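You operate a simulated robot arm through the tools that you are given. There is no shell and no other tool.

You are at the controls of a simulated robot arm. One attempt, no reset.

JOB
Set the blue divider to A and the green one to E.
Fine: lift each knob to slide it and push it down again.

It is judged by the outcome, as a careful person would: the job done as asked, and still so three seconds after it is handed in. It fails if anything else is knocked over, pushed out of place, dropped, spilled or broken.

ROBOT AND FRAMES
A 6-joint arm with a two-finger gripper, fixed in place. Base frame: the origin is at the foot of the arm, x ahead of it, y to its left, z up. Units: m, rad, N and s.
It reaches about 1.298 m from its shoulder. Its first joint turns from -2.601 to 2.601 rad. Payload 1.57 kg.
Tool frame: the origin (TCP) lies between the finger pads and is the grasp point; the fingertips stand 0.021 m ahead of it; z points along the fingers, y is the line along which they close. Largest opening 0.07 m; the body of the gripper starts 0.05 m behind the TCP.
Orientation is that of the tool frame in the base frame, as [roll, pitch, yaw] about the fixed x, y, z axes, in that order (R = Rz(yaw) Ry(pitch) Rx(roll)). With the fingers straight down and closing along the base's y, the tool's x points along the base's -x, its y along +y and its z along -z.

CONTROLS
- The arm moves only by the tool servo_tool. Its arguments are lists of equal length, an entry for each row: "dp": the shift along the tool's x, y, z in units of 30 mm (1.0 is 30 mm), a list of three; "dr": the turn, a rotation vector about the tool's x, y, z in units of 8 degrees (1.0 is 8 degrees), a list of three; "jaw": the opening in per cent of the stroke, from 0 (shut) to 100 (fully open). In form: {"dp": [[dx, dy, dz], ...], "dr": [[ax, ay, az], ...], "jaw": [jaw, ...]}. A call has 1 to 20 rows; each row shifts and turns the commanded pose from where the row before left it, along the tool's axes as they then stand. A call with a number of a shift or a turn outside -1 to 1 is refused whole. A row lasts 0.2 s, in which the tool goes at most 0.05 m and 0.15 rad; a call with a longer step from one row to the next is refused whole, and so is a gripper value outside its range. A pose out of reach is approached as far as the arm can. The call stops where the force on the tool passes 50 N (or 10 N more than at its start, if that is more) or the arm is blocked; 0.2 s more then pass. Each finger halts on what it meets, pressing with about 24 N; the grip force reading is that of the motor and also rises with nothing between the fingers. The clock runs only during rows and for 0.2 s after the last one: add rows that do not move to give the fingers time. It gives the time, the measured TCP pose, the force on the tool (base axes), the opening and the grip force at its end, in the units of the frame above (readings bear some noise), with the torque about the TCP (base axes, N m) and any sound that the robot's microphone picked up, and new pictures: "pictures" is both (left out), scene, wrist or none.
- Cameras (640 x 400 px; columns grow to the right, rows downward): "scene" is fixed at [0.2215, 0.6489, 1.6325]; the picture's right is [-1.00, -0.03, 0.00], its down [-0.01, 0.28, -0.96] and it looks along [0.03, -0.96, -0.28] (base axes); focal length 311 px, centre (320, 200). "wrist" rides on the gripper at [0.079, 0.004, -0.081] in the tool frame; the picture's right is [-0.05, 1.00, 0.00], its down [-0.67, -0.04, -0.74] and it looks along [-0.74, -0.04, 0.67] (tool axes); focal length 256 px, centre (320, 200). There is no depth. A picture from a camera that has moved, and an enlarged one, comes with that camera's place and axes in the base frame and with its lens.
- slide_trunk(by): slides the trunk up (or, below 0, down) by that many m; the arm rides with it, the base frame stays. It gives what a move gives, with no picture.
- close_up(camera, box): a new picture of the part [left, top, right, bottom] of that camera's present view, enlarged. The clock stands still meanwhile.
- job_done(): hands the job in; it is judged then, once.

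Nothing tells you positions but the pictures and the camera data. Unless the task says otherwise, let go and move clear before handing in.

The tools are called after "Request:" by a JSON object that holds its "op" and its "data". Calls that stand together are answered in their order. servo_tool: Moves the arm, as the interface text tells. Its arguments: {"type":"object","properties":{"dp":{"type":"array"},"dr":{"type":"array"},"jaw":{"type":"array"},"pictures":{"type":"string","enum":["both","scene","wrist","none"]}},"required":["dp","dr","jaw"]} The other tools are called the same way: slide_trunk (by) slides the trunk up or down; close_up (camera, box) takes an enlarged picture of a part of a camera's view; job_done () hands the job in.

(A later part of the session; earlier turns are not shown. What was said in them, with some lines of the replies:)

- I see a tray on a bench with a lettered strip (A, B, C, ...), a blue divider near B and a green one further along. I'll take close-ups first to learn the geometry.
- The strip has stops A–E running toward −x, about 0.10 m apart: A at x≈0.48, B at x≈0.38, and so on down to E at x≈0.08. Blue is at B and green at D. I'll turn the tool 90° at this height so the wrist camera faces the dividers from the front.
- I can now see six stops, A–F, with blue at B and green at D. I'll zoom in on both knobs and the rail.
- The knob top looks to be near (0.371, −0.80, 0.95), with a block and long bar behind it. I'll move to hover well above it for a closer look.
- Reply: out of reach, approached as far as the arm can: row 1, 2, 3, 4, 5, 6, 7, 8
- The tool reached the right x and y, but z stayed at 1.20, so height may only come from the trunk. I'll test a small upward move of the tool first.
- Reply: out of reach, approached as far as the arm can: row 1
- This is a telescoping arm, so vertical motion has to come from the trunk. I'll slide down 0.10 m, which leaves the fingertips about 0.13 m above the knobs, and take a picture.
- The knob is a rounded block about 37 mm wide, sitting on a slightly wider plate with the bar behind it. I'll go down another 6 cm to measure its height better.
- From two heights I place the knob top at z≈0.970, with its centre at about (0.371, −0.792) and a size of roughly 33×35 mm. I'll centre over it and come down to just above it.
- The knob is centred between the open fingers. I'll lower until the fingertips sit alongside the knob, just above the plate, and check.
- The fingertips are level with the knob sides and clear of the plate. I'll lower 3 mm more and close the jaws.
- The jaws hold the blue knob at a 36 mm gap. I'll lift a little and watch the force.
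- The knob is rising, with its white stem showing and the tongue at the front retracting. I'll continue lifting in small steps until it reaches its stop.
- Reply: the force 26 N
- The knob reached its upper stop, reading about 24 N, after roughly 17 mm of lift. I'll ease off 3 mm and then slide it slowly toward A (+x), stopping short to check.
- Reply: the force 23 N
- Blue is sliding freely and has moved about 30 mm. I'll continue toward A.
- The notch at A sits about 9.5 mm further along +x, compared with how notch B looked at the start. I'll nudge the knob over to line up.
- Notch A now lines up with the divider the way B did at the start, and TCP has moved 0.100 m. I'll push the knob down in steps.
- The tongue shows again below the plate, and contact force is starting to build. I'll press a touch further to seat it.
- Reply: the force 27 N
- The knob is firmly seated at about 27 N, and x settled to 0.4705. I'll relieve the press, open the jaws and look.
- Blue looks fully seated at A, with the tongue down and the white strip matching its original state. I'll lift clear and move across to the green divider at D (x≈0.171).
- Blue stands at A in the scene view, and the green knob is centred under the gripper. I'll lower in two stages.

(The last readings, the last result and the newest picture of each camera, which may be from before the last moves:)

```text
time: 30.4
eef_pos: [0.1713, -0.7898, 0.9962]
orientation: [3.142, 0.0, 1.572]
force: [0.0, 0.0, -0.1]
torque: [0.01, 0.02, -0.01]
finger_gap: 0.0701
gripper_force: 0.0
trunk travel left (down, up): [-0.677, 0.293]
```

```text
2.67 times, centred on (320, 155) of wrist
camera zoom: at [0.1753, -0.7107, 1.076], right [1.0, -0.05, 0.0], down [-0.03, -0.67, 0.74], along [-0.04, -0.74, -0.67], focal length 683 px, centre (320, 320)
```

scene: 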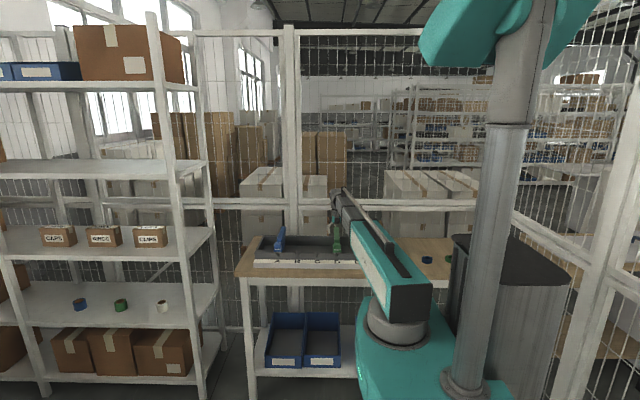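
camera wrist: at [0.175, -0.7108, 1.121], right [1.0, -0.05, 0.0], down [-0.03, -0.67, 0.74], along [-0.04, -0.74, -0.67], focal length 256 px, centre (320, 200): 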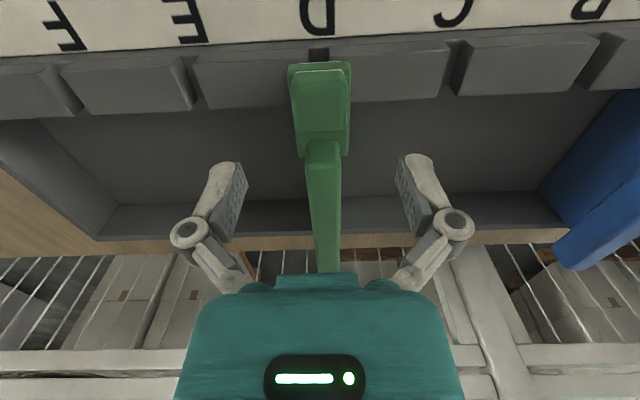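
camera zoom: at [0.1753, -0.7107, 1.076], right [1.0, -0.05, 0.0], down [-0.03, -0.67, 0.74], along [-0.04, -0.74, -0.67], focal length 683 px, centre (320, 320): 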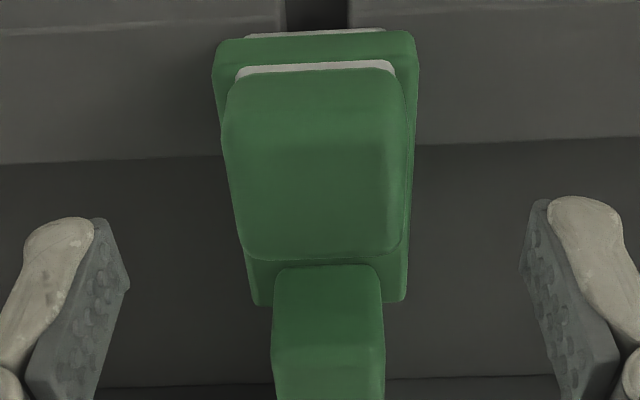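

Request:
{"op": "slide_trunk", "data": {"by": -0.0225}}

Request:
{"op": "servo_tool", "data": {"dp": [[0, 0, 0], [0, 0, 0], [0, 0, 0], [0, 0, 0], [0, 0, 0], [0, 0, 0]], "dr": [[0, 0, 0], [0, 0, 0], [0, 0, 0], [0, 0, 0], [0, 0, 0], [0, 0, 0]], "jaw": [85, 70, 55, 40, 30, 30], "pictures": "wrist"}}

Request:
{"op": "close_up", "data": {"camera": "wrist", "box": [200, 60, 440, 210]}}

```text
time: 31.1
eef_pos: [0.1709, -0.7913, 0.9731]
orientation: [-3.141, 0.002, 1.573]
force: [0.2, -0.3, -0.4]
torque: [-0.03, 0.02, 0.0]
finger_gap: 0.0702
gripper_force: 0.1
trunk travel left (down, up): [-0.654, 0.316]
```

```text
time: 32.5
eef_pos: [0.1709, -0.7919, 0.9731]
orientation: [-3.141, 0.0, 1.57]
force: [-1.2, -0.9, 1.9]
torque: [0.0, 0.17, -0.04]
finger_gap: 0.0357
gripper_force: 32.1
trunk travel left (down, up): [-0.654, 0.316]
camera wrist: at [0.175, -0.7107, 1.0536], right [1.0, -0.05, 0.0], down [-0.04, -0.67, 0.74], along [-0.04, -0.74, -0.67], focal length 256 px, centre (320, 200)
```

wrist: 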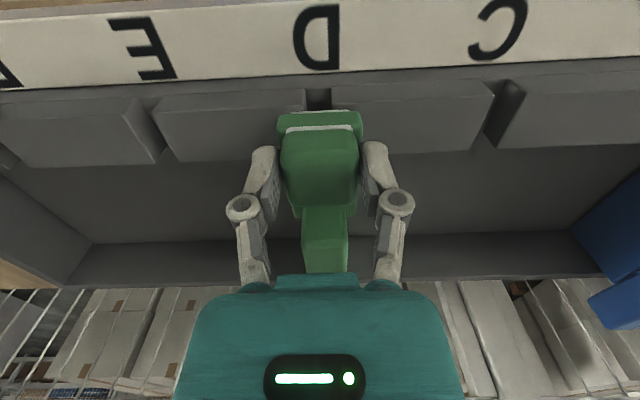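

```text
2.67 times, centred on (320, 135) of wrist
camera zoom: at [0.175, -0.7107, 1.0536], right [1.0, -0.05, 0.0], down [-0.04, -0.67, 0.74], along [-0.04, -0.74, -0.67], focal length 683 px, centre (320, 373)
```

zoom: 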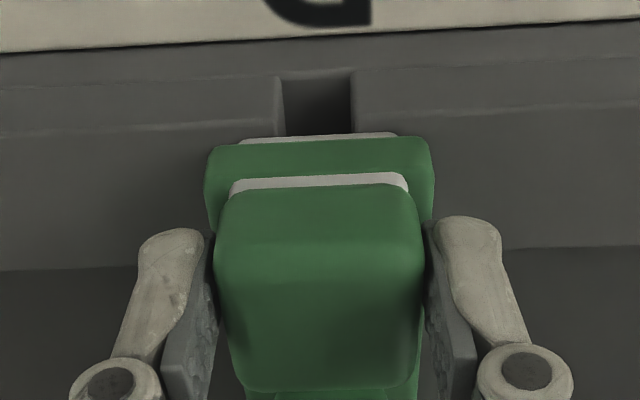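

Green is gripped. I'll lift the knob about 16 mm, just short of the stop blue showed.

Request:
{"op": "slide_trunk", "data": {"by": 0.014}}

Request:
{"op": "slide_trunk", "data": {"by": 0.0025}}

Request:
{"op": "close_up", "data": {"camera": "wrist", "box": [200, 60, 440, 210]}}

```text
time: 33.1
eef_pos: [0.1709, -0.7913, 0.9873]
orientation: [3.14, -0.001, 1.571]
force: [-1.7, -0.8, 1.3]
torque: [-0.06, 0.1, -0.05]
finger_gap: 0.0358
gripper_force: 32.3
trunk travel left (down, up): [-0.668, 0.302]
```

```text
time: 33.6
eef_pos: [0.1706, -0.7922, 0.9901]
orientation: [3.14, -0.001, 1.57]
force: [-1.4, -1.0, 2.0]
torque: [0.12, 0.12, -0.02]
finger_gap: 0.0362
gripper_force: 32.5
trunk travel left (down, up): [-0.671, 0.299]
```

```text
2.67 times, centred on (320, 135) of wrist
camera zoom: at [0.175, -0.7108, 1.0702], right [1.0, -0.05, 0.0], down [-0.04, -0.67, 0.74], along [-0.04, -0.74, -0.67], focal length 683 px, centre (320, 373)
```

zoom: 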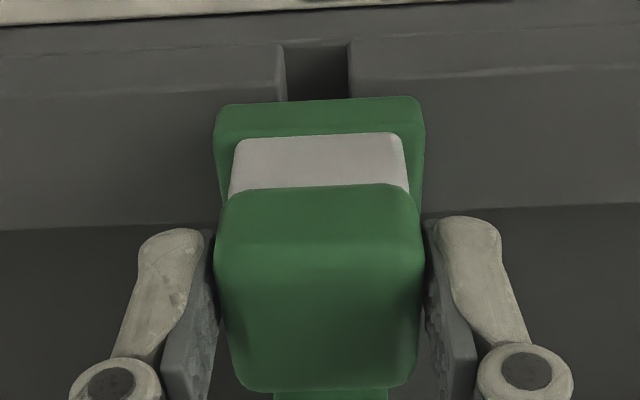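

The green knob is lifted and unlocked. I'll slide it toward E (−x), stopping about 10 mm short to check.

Request:
{"op": "servo_tool", "data": {"dp": [[0, -0.1, 0], [0, -0.2, 0], [0, -0.2, 0], [0, -0.2, 0], [0, -0.2, 0], [0, -0.2, 0], [0, -0.2, 0], [0, -0.2, 0], [0, -0.2, 0], [0, -0.2, 0], [0, -0.2, 0], [0, -0.2, 0], [0, -0.2, 0], [0, -0.2, 0], [0, -0.2, 0], [0, -0.1, 0], [0, 0, 0]], "dr": [[0, 0, 0], [0, 0, 0], [0, 0, 0], [0, 0, 0], [0, 0, 0], [0, 0, 0], [0, 0, 0], [0, 0, 0], [0, 0, 0], [0, 0, 0], [0, 0, 0], [0, 0, 0], [0, 0, 0], [0, 0, 0], [0, 0, 0], [0, 0, 0], [0, 0, 0]], "jaw": [30, 30, 30, 30, 30, 30, 30, 30, 30, 30, 30, 30, 30, 30, 30, 30, 30]}}

Request:
{"op": "close_up", "data": {"camera": "wrist", "box": [200, 60, 440, 210]}}

```text
time: 34.6
eef_pos: [0.1641, -0.7907, 0.99]
orientation: [3.122, 0.001, 1.578]
force: [15.3, -0.7, 7.0]
torque: [0.26, -0.73, -0.26]
finger_gap: 0.0362
gripper_force: 31.9
trunk travel left (down, up): [-0.671, 0.299]
stopped in row 4: the force on the tool passed its limit at 56 N (the readings are from after the stop); the commanded pose is now the measured one
camera wrist: at [0.1668, -0.7109, 1.0704], right [1.0, -0.05, 0.02], down [-0.05, -0.67, 0.74], along [-0.02, -0.74, -0.67], focal length 256 px, centre (320, 200)
```

scene: 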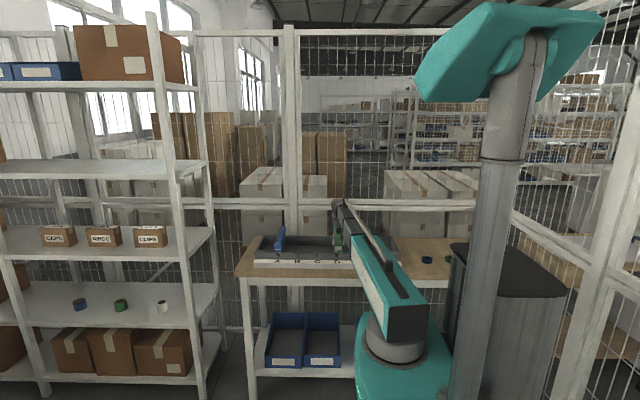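
wrist: 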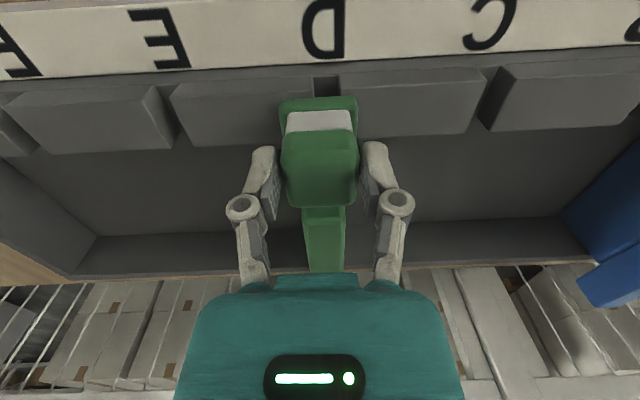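

```text
2.67 times, centred on (320, 135) of wrist
camera zoom: at [0.1668, -0.7109, 1.0704], right [1.0, -0.05, 0.02], down [-0.05, -0.67, 0.74], along [-0.02, -0.74, -0.67], focal length 683 px, centre (320, 373)
```

zoom: 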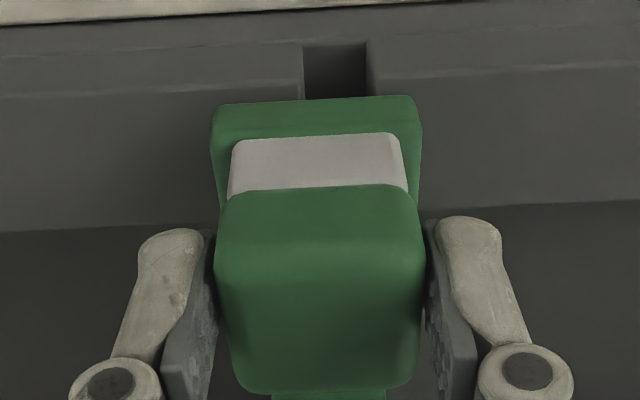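

The force limit stopped it at 6 mm, so the green's tongue isn't clear of its notch yet and needs the full lift. I'll move back to the notch centre, straighten the small tilt, then raise to the stop.

Request:
{"op": "servo_tool", "data": {"dp": [[0, 0.11, 0], [0, 0.11, 0], [0, 0, 0], [0, 0, 0]], "dr": [[0.07, 0, 0.025], [0.07, 0, 0.025], [0, 0, 0], [0, 0, 0]], "jaw": [30, 30, 30, 30], "pictures": "none"}}

Request:
{"op": "close_up", "data": {"camera": "wrist", "box": [200, 60, 440, 210]}}

```text
time: 35.6
eef_pos: [0.1664, -0.7921, 0.989]
orientation: [-3.137, 0.0, 1.57]
force: [-2.0, 1.2, 0.2]
torque: [0.2, 0.52, 0.17]
finger_gap: 0.0359
gripper_force: 31.5
trunk travel left (down, up): [-0.671, 0.299]
```

```text
2.67 times, centred on (320, 135) of wrist
camera zoom: at [0.1716, -0.711, 1.0702], right [1.0, -0.05, -0.01], down [-0.03, -0.67, 0.74], along [-0.04, -0.74, -0.67], focal length 683 px, centre (320, 373)
```

zoom: 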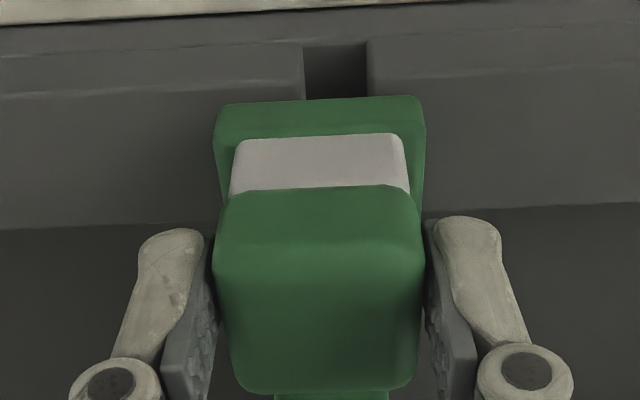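

Request:
{"op": "servo_tool", "data": {"dp": [[0, 0.07, 0], [0, 0.07, 0], [0, 0, 0], [0, 0, 0]], "dr": [[-0.02, 0, 0], [-0.02, 0, 0], [0, 0, 0], [0, 0, 0]], "jaw": [30, 30, 30, 30], "pictures": "none"}}

Request:
{"op": "slide_trunk", "data": {"by": 0.002}}

Request:
{"op": "close_up", "data": {"camera": "wrist", "box": [200, 60, 440, 210]}}

```text
time: 36.6
eef_pos: [0.1725, -0.7904, 0.9904]
orientation: [3.139, -0.001, 1.568]
force: [-3.1, 12.0, -1.5]
torque: [0.48, 0.47, -0.17]
finger_gap: 0.0361
gripper_force: 31.8
trunk travel left (down, up): [-0.671, 0.299]
```

```text
time: 37.1
eef_pos: [0.1729, -0.7927, 0.9902]
orientation: [3.141, -0.004, 1.572]
force: [-1.8, 21.1, -25.4]
torque: [0.34, 0.01, 0.04]
finger_gap: 0.036
gripper_force: 31.8
trunk travel left (down, up): [-0.673, 0.297]
```

```text
2.67 times, centred on (320, 135) of wrist
camera zoom: at [0.1764, -0.7116, 1.0717], right [1.0, -0.05, 0.0], down [-0.04, -0.67, 0.74], along [-0.04, -0.74, -0.67], focal length 683 px, centre (320, 373)
```

zoom: 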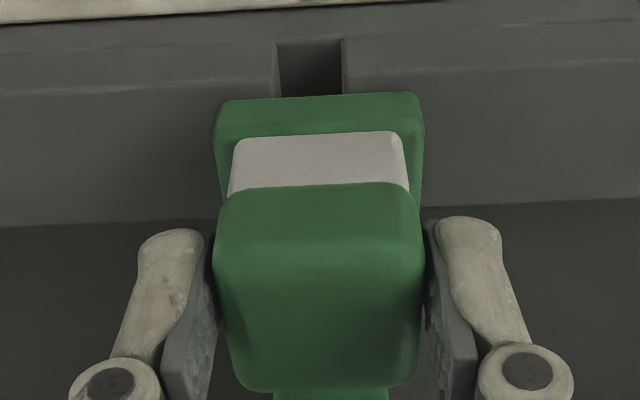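

The green knob is now at its upper stop, reading −25 N. I'll ease off only slightly, so the tongue stays clear, and try the slide again.

Request:
{"op": "slide_trunk", "data": {"by": -0.0007}}

Request:
{"op": "servo_tool", "data": {"dp": [[0, -0.05, 0], [0, -0.1, 0], [0, -0.1, 0], [0, -0.1, 0], [0, -0.1, 0], [0, -0.05, 0], [0, 0, 0]], "dr": [[0, 0, 0], [0, 0, 0], [0, 0, 0], [0, 0, 0], [0, 0, 0], [0, 0, 0], [0, 0, 0]], "jaw": [30, 30, 30, 30, 30, 30, 30], "pictures": "wrist"}}

Request:
{"op": "close_up", "data": {"camera": "wrist", "box": [200, 60, 440, 210]}}

```text
time: 37.6
eef_pos: [0.1713, -0.7916, 0.9913]
orientation: [3.138, -0.004, 1.569]
force: [0.7, 20.0, -18.7]
torque: [0.73, -0.12, 0.11]
finger_gap: 0.0359
gripper_force: 31.9
trunk travel left (down, up): [-0.672, 0.298]
```

```text
time: 39.2
eef_pos: [0.1563, -0.7917, 0.9913]
orientation: [3.139, -0.003, 1.568]
force: [2.0, 20.5, -17.9]
torque: [0.23, -0.14, 0.23]
finger_gap: 0.0359
gripper_force: 31.7
trunk travel left (down, up): [-0.672, 0.298]
camera wrist: at [0.1604, -0.7116, 1.0717], right [1.0, -0.05, 0.0], down [-0.04, -0.67, 0.74], along [-0.04, -0.74, -0.67], focal length 256 px, centre (320, 200)
```

wrist: 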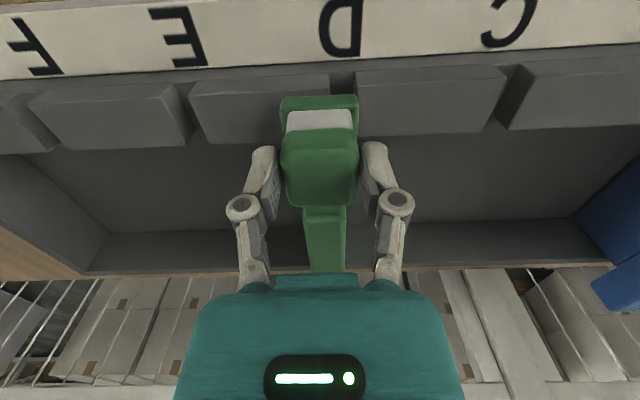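

```text
2.67 times, centred on (320, 135) of wrist
camera zoom: at [0.1604, -0.7116, 1.0717], right [1.0, -0.05, 0.0], down [-0.04, -0.67, 0.74], along [-0.04, -0.74, -0.67], focal length 683 px, centre (320, 373)
```

zoom: 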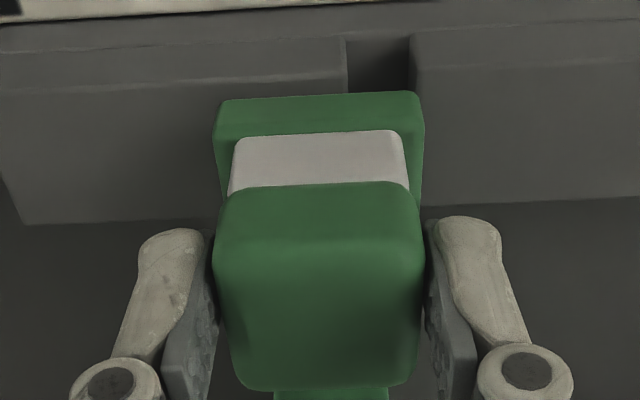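

The green divider is past the notch wall and sliding with low resistance. I'll continue toward E, stopping about 10 mm short.

Request:
{"op": "servo_tool", "data": {"dp": [[0, -0.1, 0], [0, -0.2, 0], [0, -0.2, 0], [0, -0.2, 0], [0, -0.2, 0], [0, -0.2, 0], [0, -0.2, 0], [0, -0.2, 0], [0, -0.2, 0], [0, -0.2, 0], [0, -0.2, 0], [0, -0.2, 0], [0, -0.2, 0], [0, 0, 0], [0, 0, 0]], "dr": [[0, 0, 0], [0, 0, 0], [0, 0, 0], [0, 0, 0], [0, 0, 0], [0, 0, 0], [0, 0, 0], [0, 0, 0], [0, 0, 0], [0, 0, 0], [0, 0, 0], [0, 0, 0], [0, 0, 0], [0, 0, 0], [0, 0, 0]], "jaw": [30, 30, 30, 30, 30, 30, 30, 30, 30, 30, 30, 30, 30, 30, 30]}}

Request:
{"op": "close_up", "data": {"camera": "wrist", "box": [200, 60, 440, 210]}}

```text
time: 42.4
eef_pos: [0.0832, -0.7913, 0.9918]
orientation: [3.139, 0.001, 1.568]
force: [0.1, 1.6, 0.6]
torque: [0.81, 0.03, 0.12]
finger_gap: 0.036
gripper_force: 32.3
trunk travel left (down, up): [-0.672, 0.298]
camera wrist: at [0.0868, -0.7114, 1.0714], right [1.0, -0.05, 0.0], down [-0.04, -0.67, 0.75], along [-0.04, -0.74, -0.67], focal length 256 px, centre (320, 200)
```

scene: 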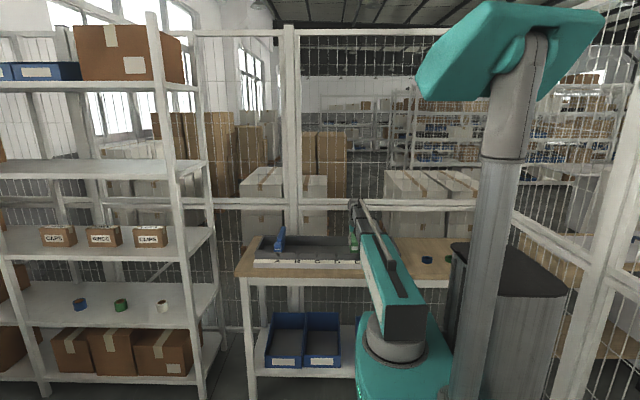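
wrist: 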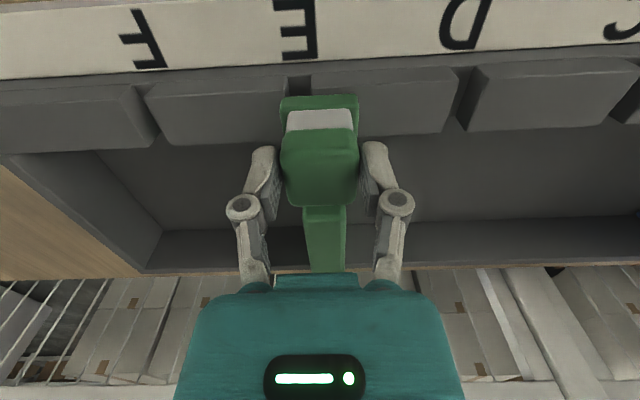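

```text
2.67 times, centred on (320, 135) of wrist
camera zoom: at [0.0868, -0.7114, 1.0714], right [1.0, -0.05, 0.0], down [-0.04, -0.67, 0.75], along [-0.04, -0.74, -0.67], focal length 683 px, centre (320, 373)
```

zoom: 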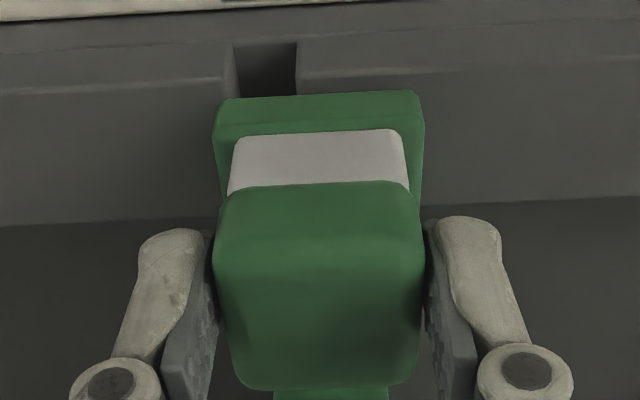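

Notch E is about 11.8 mm further along −x. I'll make the final shift to line up.

Request:
{"op": "servo_tool", "data": {"dp": [[0, -0.1, 0], [0, -0.1, 0], [0, -0.1, 0], [0, -0.09, 0], [0, 0, 0], [0, 0, 0]], "dr": [[0, 0, 0], [0, 0, 0], [0, 0, 0], [0, 0, 0], [0, 0, 0], [0, 0, 0]], "jaw": [30, 30, 30, 30, 30, 30], "pictures": "none"}}

Request:
{"op": "close_up", "data": {"camera": "wrist", "box": [200, 60, 440, 210]}}

```text
time: 43.8
eef_pos: [0.0688, -0.7931, 0.9916]
orientation: [3.14, -0.001, 1.57]
force: [1.5, 0.4, -0.8]
torque: [-0.92, -0.08, 0.07]
finger_gap: 0.0359
gripper_force: 31.5
trunk travel left (down, up): [-0.672, 0.298]
```

```text
2.67 times, centred on (320, 135) of wrist
camera zoom: at [0.0741, -0.7115, 1.0713], right [1.0, -0.05, 0.0], down [-0.04, -0.67, 0.74], along [-0.04, -0.74, -0.67], focal length 683 px, centre (320, 373)
```

zoom: 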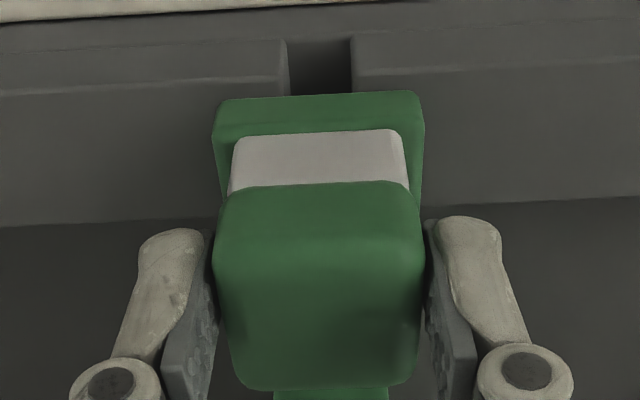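

The tool overshot by under 1 mm. I'll correct slightly and then push down in steps.

Request:
{"op": "servo_tool", "data": {"dp": [[0, 0.025, 0], [0, 0, 0], [0, 0, 0]], "dr": [[0, 0, 0], [0, 0, 0], [0, 0, 0]], "jaw": [30, 30, 30], "pictures": "none"}}

Request:
{"op": "slide_trunk", "data": {"by": -0.01}}

Request:
{"op": "close_up", "data": {"camera": "wrist", "box": [200, 60, 440, 210]}}

```text
time: 44.6
eef_pos: [0.0705, -0.7929, 0.9898]
orientation: [3.14, -0.002, 1.569]
force: [-2.0, 1.5, -0.7]
torque: [-0.23, 0.34, 0.17]
finger_gap: 0.036
gripper_force: 31.9
trunk travel left (down, up): [-0.672, 0.298]
```

```text
time: 45.2
eef_pos: [0.0722, -0.7927, 0.9809]
orientation: [3.139, -0.002, 1.57]
force: [-2.7, 2.0, -1.4]
torque: [0.19, 0.34, 0.03]
finger_gap: 0.0359
gripper_force: 32.0
trunk travel left (down, up): [-0.662, 0.308]
```

```text
2.67 times, centred on (320, 135) of wrist
camera zoom: at [0.0752, -0.7116, 1.0613], right [1.0, -0.05, 0.0], down [-0.04, -0.67, 0.74], along [-0.04, -0.74, -0.67], focal length 683 px, centre (320, 373)
```

zoom: 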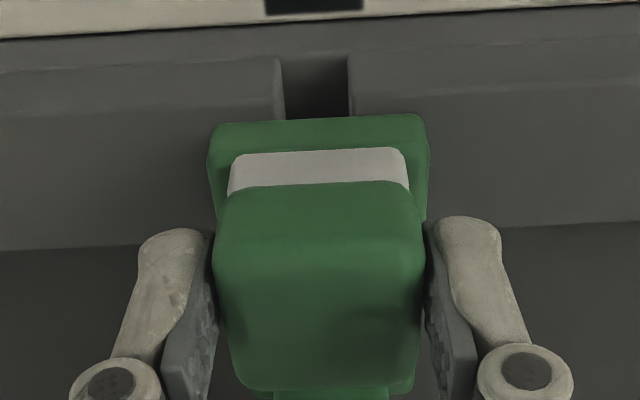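

The knob is descending into notch E with no resistance. I'll continue down to the seated height.

Request:
{"op": "slide_trunk", "data": {"by": -0.006}}

Request:
{"op": "slide_trunk", "data": {"by": -0.002}}

Request:
{"op": "close_up", "data": {"camera": "wrist", "box": [200, 60, 440, 210]}}

```text
time: 45.7
eef_pos: [0.0703, -0.7927, 0.9757]
orientation: [3.142, -0.001, 1.57]
force: [-2.2, 2.7, -2.7]
torque: [0.27, 0.12, 0.01]
finger_gap: 0.0358
gripper_force: 31.6
trunk travel left (down, up): [-0.656, 0.314]
```

```text
time: 46.2
eef_pos: [0.0704, -0.7916, 0.9726]
orientation: [3.141, 0.001, 1.569]
force: [-2.1, 2.2, -0.2]
torque: [0.58, 0.0, 0.06]
finger_gap: 0.036
gripper_force: 32.2
trunk travel left (down, up): [-0.654, 0.316]
```

```text
2.67 times, centred on (320, 135) of wrist
camera zoom: at [0.0752, -0.7116, 1.0535], right [1.0, -0.05, 0.0], down [-0.04, -0.67, 0.74], along [-0.04, -0.74, -0.67], focal length 683 px, centre (320, 373)
```

zoom: 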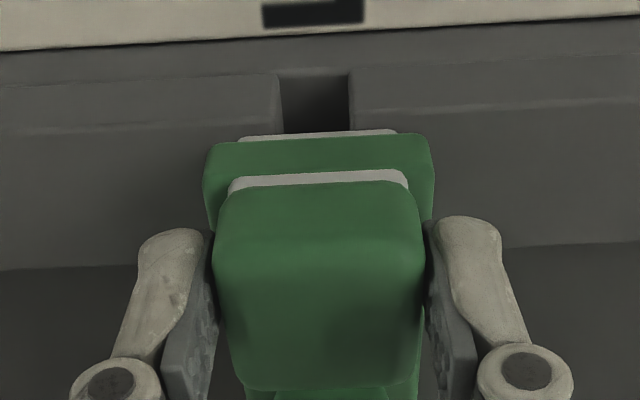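

Request:
{"op": "slide_trunk", "data": {"by": -0.002}}

Request:
{"op": "slide_trunk", "data": {"by": -0.0015}}

Request:
{"op": "close_up", "data": {"camera": "wrist", "box": [200, 60, 440, 210]}}

```text
time: 46.8
eef_pos: [0.0709, -0.7921, 0.9719]
orientation: [3.14, 0.004, 1.569]
force: [-1.2, -6.1, 25.5]
torque: [-0.19, 0.03, 0.09]
finger_gap: 0.036
gripper_force: 31.9
trunk travel left (down, up): [-0.652, 0.318]
```

```text
time: 47.3
eef_pos: [0.0711, -0.7917, 0.9701]
orientation: [3.139, 0.001, 1.569]
force: [-1.0, -5.3, 24.7]
torque: [-0.27, 0.0, 0.16]
finger_gap: 0.0359
gripper_force: 32.3
trunk travel left (down, up): [-0.651, 0.319]
```

```text
2.67 times, centred on (320, 135) of wrist
camera zoom: at [0.0751, -0.7107, 1.0508], right [1.0, -0.05, 0.0], down [-0.04, -0.67, 0.75], along [-0.04, -0.74, -0.67], focal length 683 px, centre (320, 373)
```

zoom: 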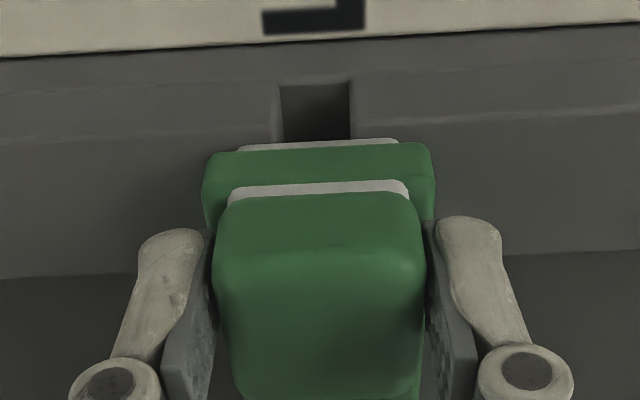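

Green is firmly seated at E, with about 25 N and the gripper just starting to slip on the knob. I'll relieve, open and rise clear.

Request:
{"op": "slide_trunk", "data": {"by": 0.0015}}

Request:
{"op": "servo_tool", "data": {"dp": [[0, 0, 0], [0, 0, 0], [0, 0, 0], [0, 0, 0], [0, 0, 0], [0, 0, 0]], "dr": [[0, 0, 0], [0, 0, 0], [0, 0, 0], [0, 0, 0], [0, 0, 0], [0, 0, 0]], "jaw": [55, 65, 75, 85, 100, 100], "pictures": "none"}}

Request:
{"op": "close_up", "data": {"camera": "wrist", "box": [200, 60, 440, 210]}}

Request:
{"op": "slide_trunk", "data": {"by": 0.09}}

Request:
{"op": "close_up", "data": {"camera": "wrist", "box": [0, 0, 640, 400]}}

```text
time: 47.8
eef_pos: [0.0722, -0.7912, 0.9706]
orientation: [3.14, -0.002, 1.571]
force: [-1.3, 2.1, -2.3]
torque: [-0.95, 0.03, 0.06]
finger_gap: 0.036
gripper_force: 31.9
trunk travel left (down, up): [-0.652, 0.318]
```

```text
time: 49.2
eef_pos: [0.072, -0.7925, 0.9706]
orientation: [3.139, -0.001, 1.569]
force: [0.6, 0.6, -0.2]
torque: [0.0, 0.0, -0.02]
finger_gap: 0.0699
gripper_force: 0.0
trunk travel left (down, up): [-0.652, 0.318]
```

```text
2.67 times, centred on (320, 135) of wrist
camera zoom: at [0.0754, -0.7117, 1.0513], right [1.0, -0.05, 0.0], down [-0.04, -0.67, 0.74], along [-0.04, -0.74, -0.67], focal length 683 px, centre (320, 373)
```

zoom: 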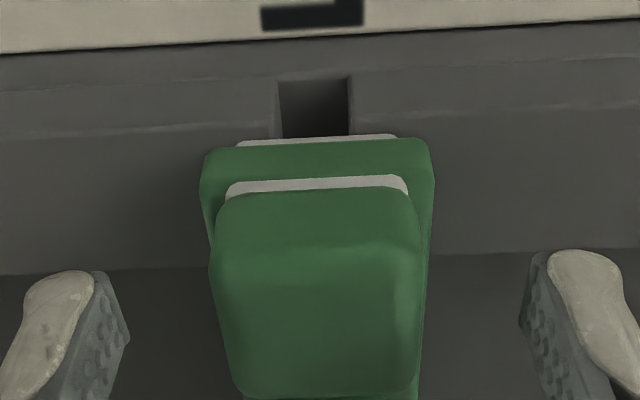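

```text
time: 50.4
eef_pos: [0.0712, -0.7919, 1.06]
orientation: [3.138, 0.001, 1.569]
force: [0.2, 0.7, 0.3]
torque: [-0.01, 0.03, 0.01]
finger_gap: 0.0699
gripper_force: 0.1
trunk travel left (down, up): [-0.742, 0.228]
```

```text
1.00 times, centred on (320, 200) of wrist (not enlarged: the box is as wide or as high as the picture)
camera zoom: at [0.0754, -0.7118, 1.1413], right [1.0, -0.05, 0.0], down [-0.04, -0.67, 0.74], along [-0.04, -0.74, -0.67], focal length 256 px, centre (320, 200)
```

zoom: 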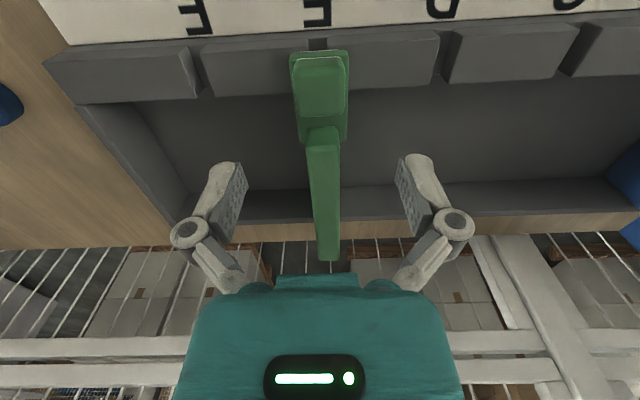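

Green stands seated at E. I'll rise further and back off to view both dividers and confirm each is down in its notch.

Request:
{"op": "slide_trunk", "data": {"by": 0.1}}

Request:
{"op": "servo_tool", "data": {"dp": [[0.7, 0.7, 0], [0.7, 0.7, 0], [0.7, 0.7, 0], [0.7, 0.7, 0], [0.7, 0.7, 0], [0.7, 0.7, 0], [0.7, 0.7, 0], [0.6, 0.7, 0], [0, 0.7, 0], [0, 0, 0]], "dr": [[0, 0, 0], [0, 0, 0], [0, 0, 0], [0, 0, 0], [0, 0, 0], [0, 0, 0], [0, 0, 0], [0, 0, 0], [0, 0, 0], [0, 0, 0]], "jaw": [100, 100, 100, 100, 100, 100, 100, 100, 100, 100]}}

Request:
{"op": "close_up", "data": {"camera": "wrist", "box": [360, 40, 600, 190]}}

Request:
{"op": "close_up", "data": {"camera": "wrist", "box": [100, 40, 340, 190]}}

Request:
{"op": "close_up", "data": {"camera": "scene", "box": [230, 210, 390, 310]}}

```text
time: 51.8
eef_pos: [0.0712, -0.7919, 1.1611]
orientation: [3.141, 0.0, 1.571]
force: [-0.2, -0.2, 0.5]
torque: [-0.01, -0.02, 0.01]
finger_gap: 0.0703
gripper_force: 0.1
trunk travel left (down, up): [-0.842, 0.128]
```

```text
time: 54.0
eef_pos: [0.2626, -0.6286, 1.1605]
orientation: [3.139, 0.0, 1.568]
force: [0.0, 0.4, -0.2]
torque: [-0.03, -0.03, 0.03]
finger_gap: 0.0699
gripper_force: 0.0
trunk travel left (down, up): [-0.842, 0.128]
camera wrist: at [0.268, -0.5484, 1.2414], right [1.0, -0.05, 0.0], down [-0.04, -0.67, 0.74], along [-0.04, -0.74, -0.67], focal length 256 px, centre (320, 200)
```

scene: 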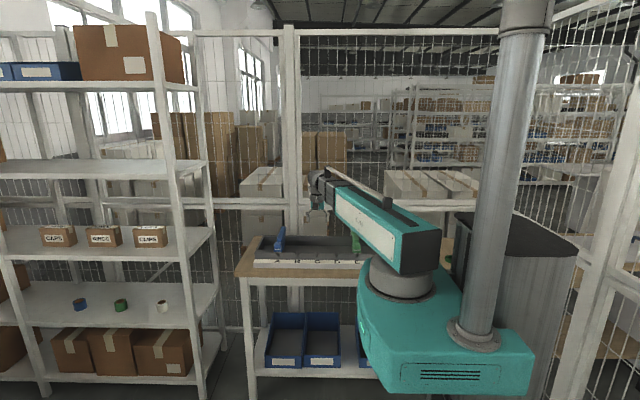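
wrist: 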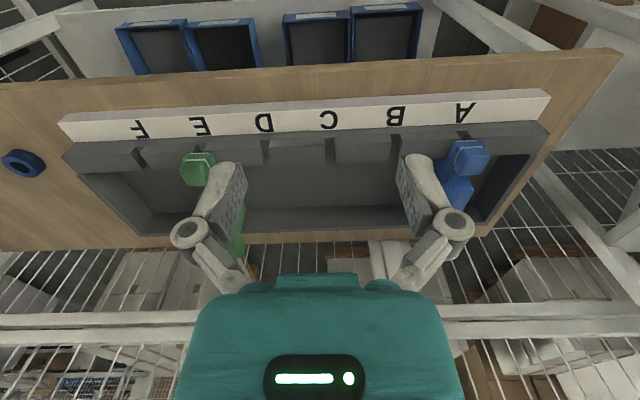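

```text
2.67 times, centred on (480, 115) of wrist
camera zoom: at [0.268, -0.5484, 1.2414], right [1.0, -0.05, 0.0], down [-0.04, -0.67, 0.74], along [-0.04, -0.74, -0.67], focal length 683 px, centre (-107, 427)
```

zoom: 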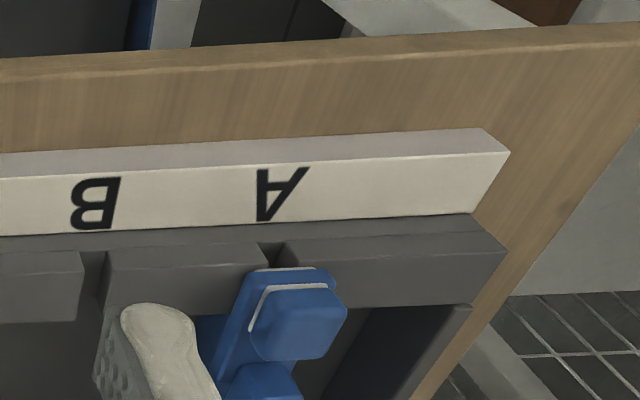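

```text
2.67 times, centred on (220, 115) of wrist
camera zoom: at [0.268, -0.5484, 1.2414], right [1.0, -0.05, 0.0], down [-0.04, -0.67, 0.74], along [-0.04, -0.74, -0.67], focal length 683 px, centre (587, 427)
```

zoom: 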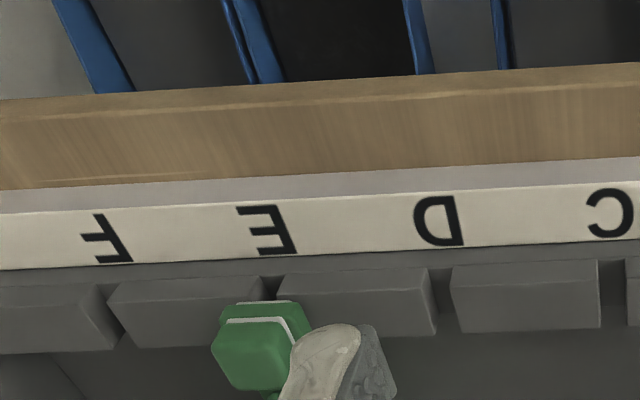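

```text
4.00 times, centred on (310, 260) of scene
camera zoom: at [0.2215, 0.6489, 1.6325], right [-1.0, -0.03, 0.0], down [-0.01, 0.28, -0.96], along [0.03, -0.96, -0.28], focal length 1246 px, centre (360, -40)
```

zoom: 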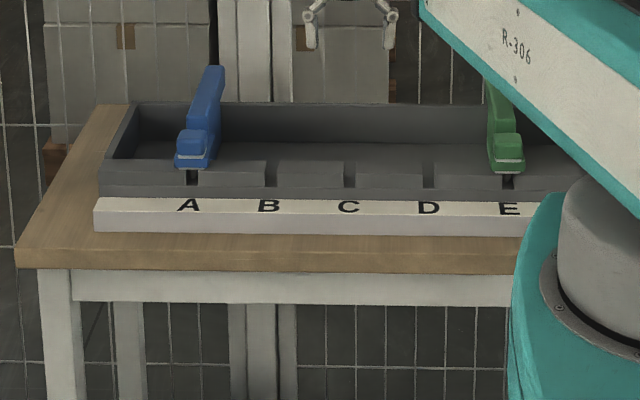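

Both dividers look right. I'll zoom in once more to compare how far each knob is down.

Request:
{"op": "close_up", "data": {"camera": "scene", "box": [262, 220, 302, 260]}}

Request:
{"op": "close_up", "data": {"camera": "scene", "box": [336, 220, 376, 260]}}

Request:
{"op": "close_up", "data": {"camera": "wrist", "box": [430, 110, 510, 160]}}

Request:
{"op": "close_up", "data": {"camera": "wrist", "box": [160, 130, 240, 180]}}

```text
10.00 times, centred on (282, 240) of scene
camera zoom: at [0.2215, 0.6489, 1.6325], right [-1.0, -0.03, 0.0], down [-0.01, 0.28, -0.96], along [0.03, -0.96, -0.28], focal length 3114 px, centre (700, -200)
```

zoom: 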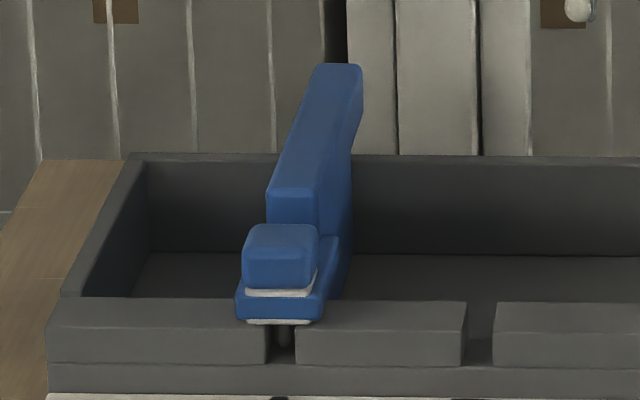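

```text
10.00 times, centred on (356, 240) of scene
camera zoom: at [0.2215, 0.6489, 1.6325], right [-1.0, -0.03, 0.0], down [-0.01, 0.28, -0.96], along [0.03, -0.96, -0.28], focal length 3114 px, centre (-40, -200)
```

zoom: 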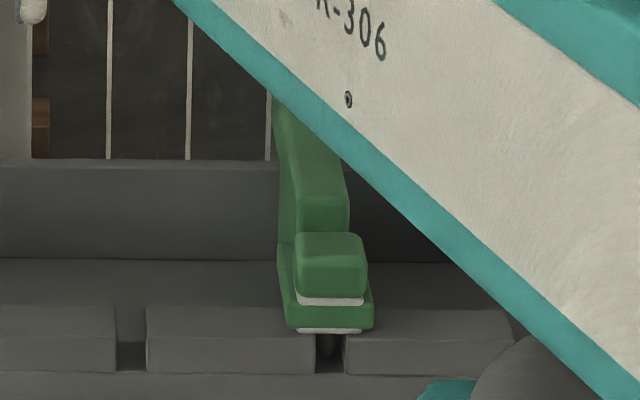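

```text
8.00 times, centred on (470, 135) of wrist
camera zoom: at [0.268, -0.5484, 1.2414], right [1.0, -0.05, 0.0], down [-0.04, -0.67, 0.74], along [-0.04, -0.74, -0.67], focal length 2048 px, centre (-880, 720)
```

zoom: 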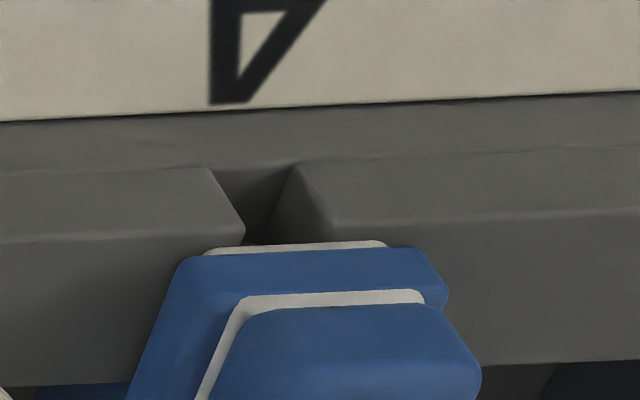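

```text
8.00 times, centred on (200, 155) of wrist
camera zoom: at [0.268, -0.5484, 1.2414], right [1.0, -0.05, 0.0], down [-0.04, -0.67, 0.74], along [-0.04, -0.74, -0.67], focal length 2048 px, centre (1280, 560)
```

zoom: 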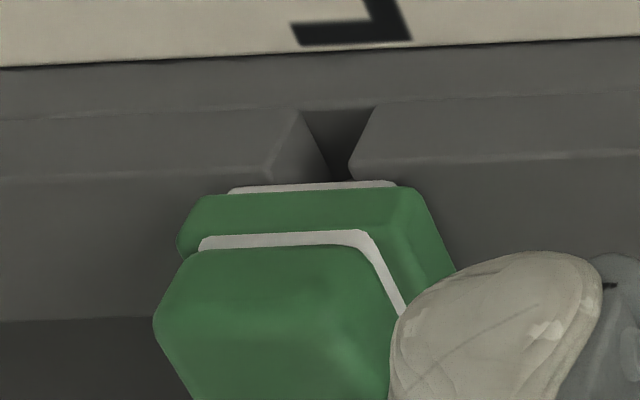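

Both dividers are seated, blue at A and green at E. Each locking pin is centred in its notch, the knobs are down as they were at the start, and the gripper is empty and clear. Handing in.

Request:
{"op": "job_done", "data": {}}

```text
The job is handed in.
```

The blue divider is now at A and the green one at E. I lifted each knob, slid the divider across, and pushed the knob back down. In the final close-ups both locking pins sit centred in their notches, and the knobs are as far down as they were at the start.

The first slide of the green divider stopped on the force limit after about 6 mm, because its knob wasn't lifted quite high enough to clear the notch. I moved it back, raised it to its upper stop, and it then slid freely.

Nothing else was moved, and the gripper was empty and clear when I handed the job in.
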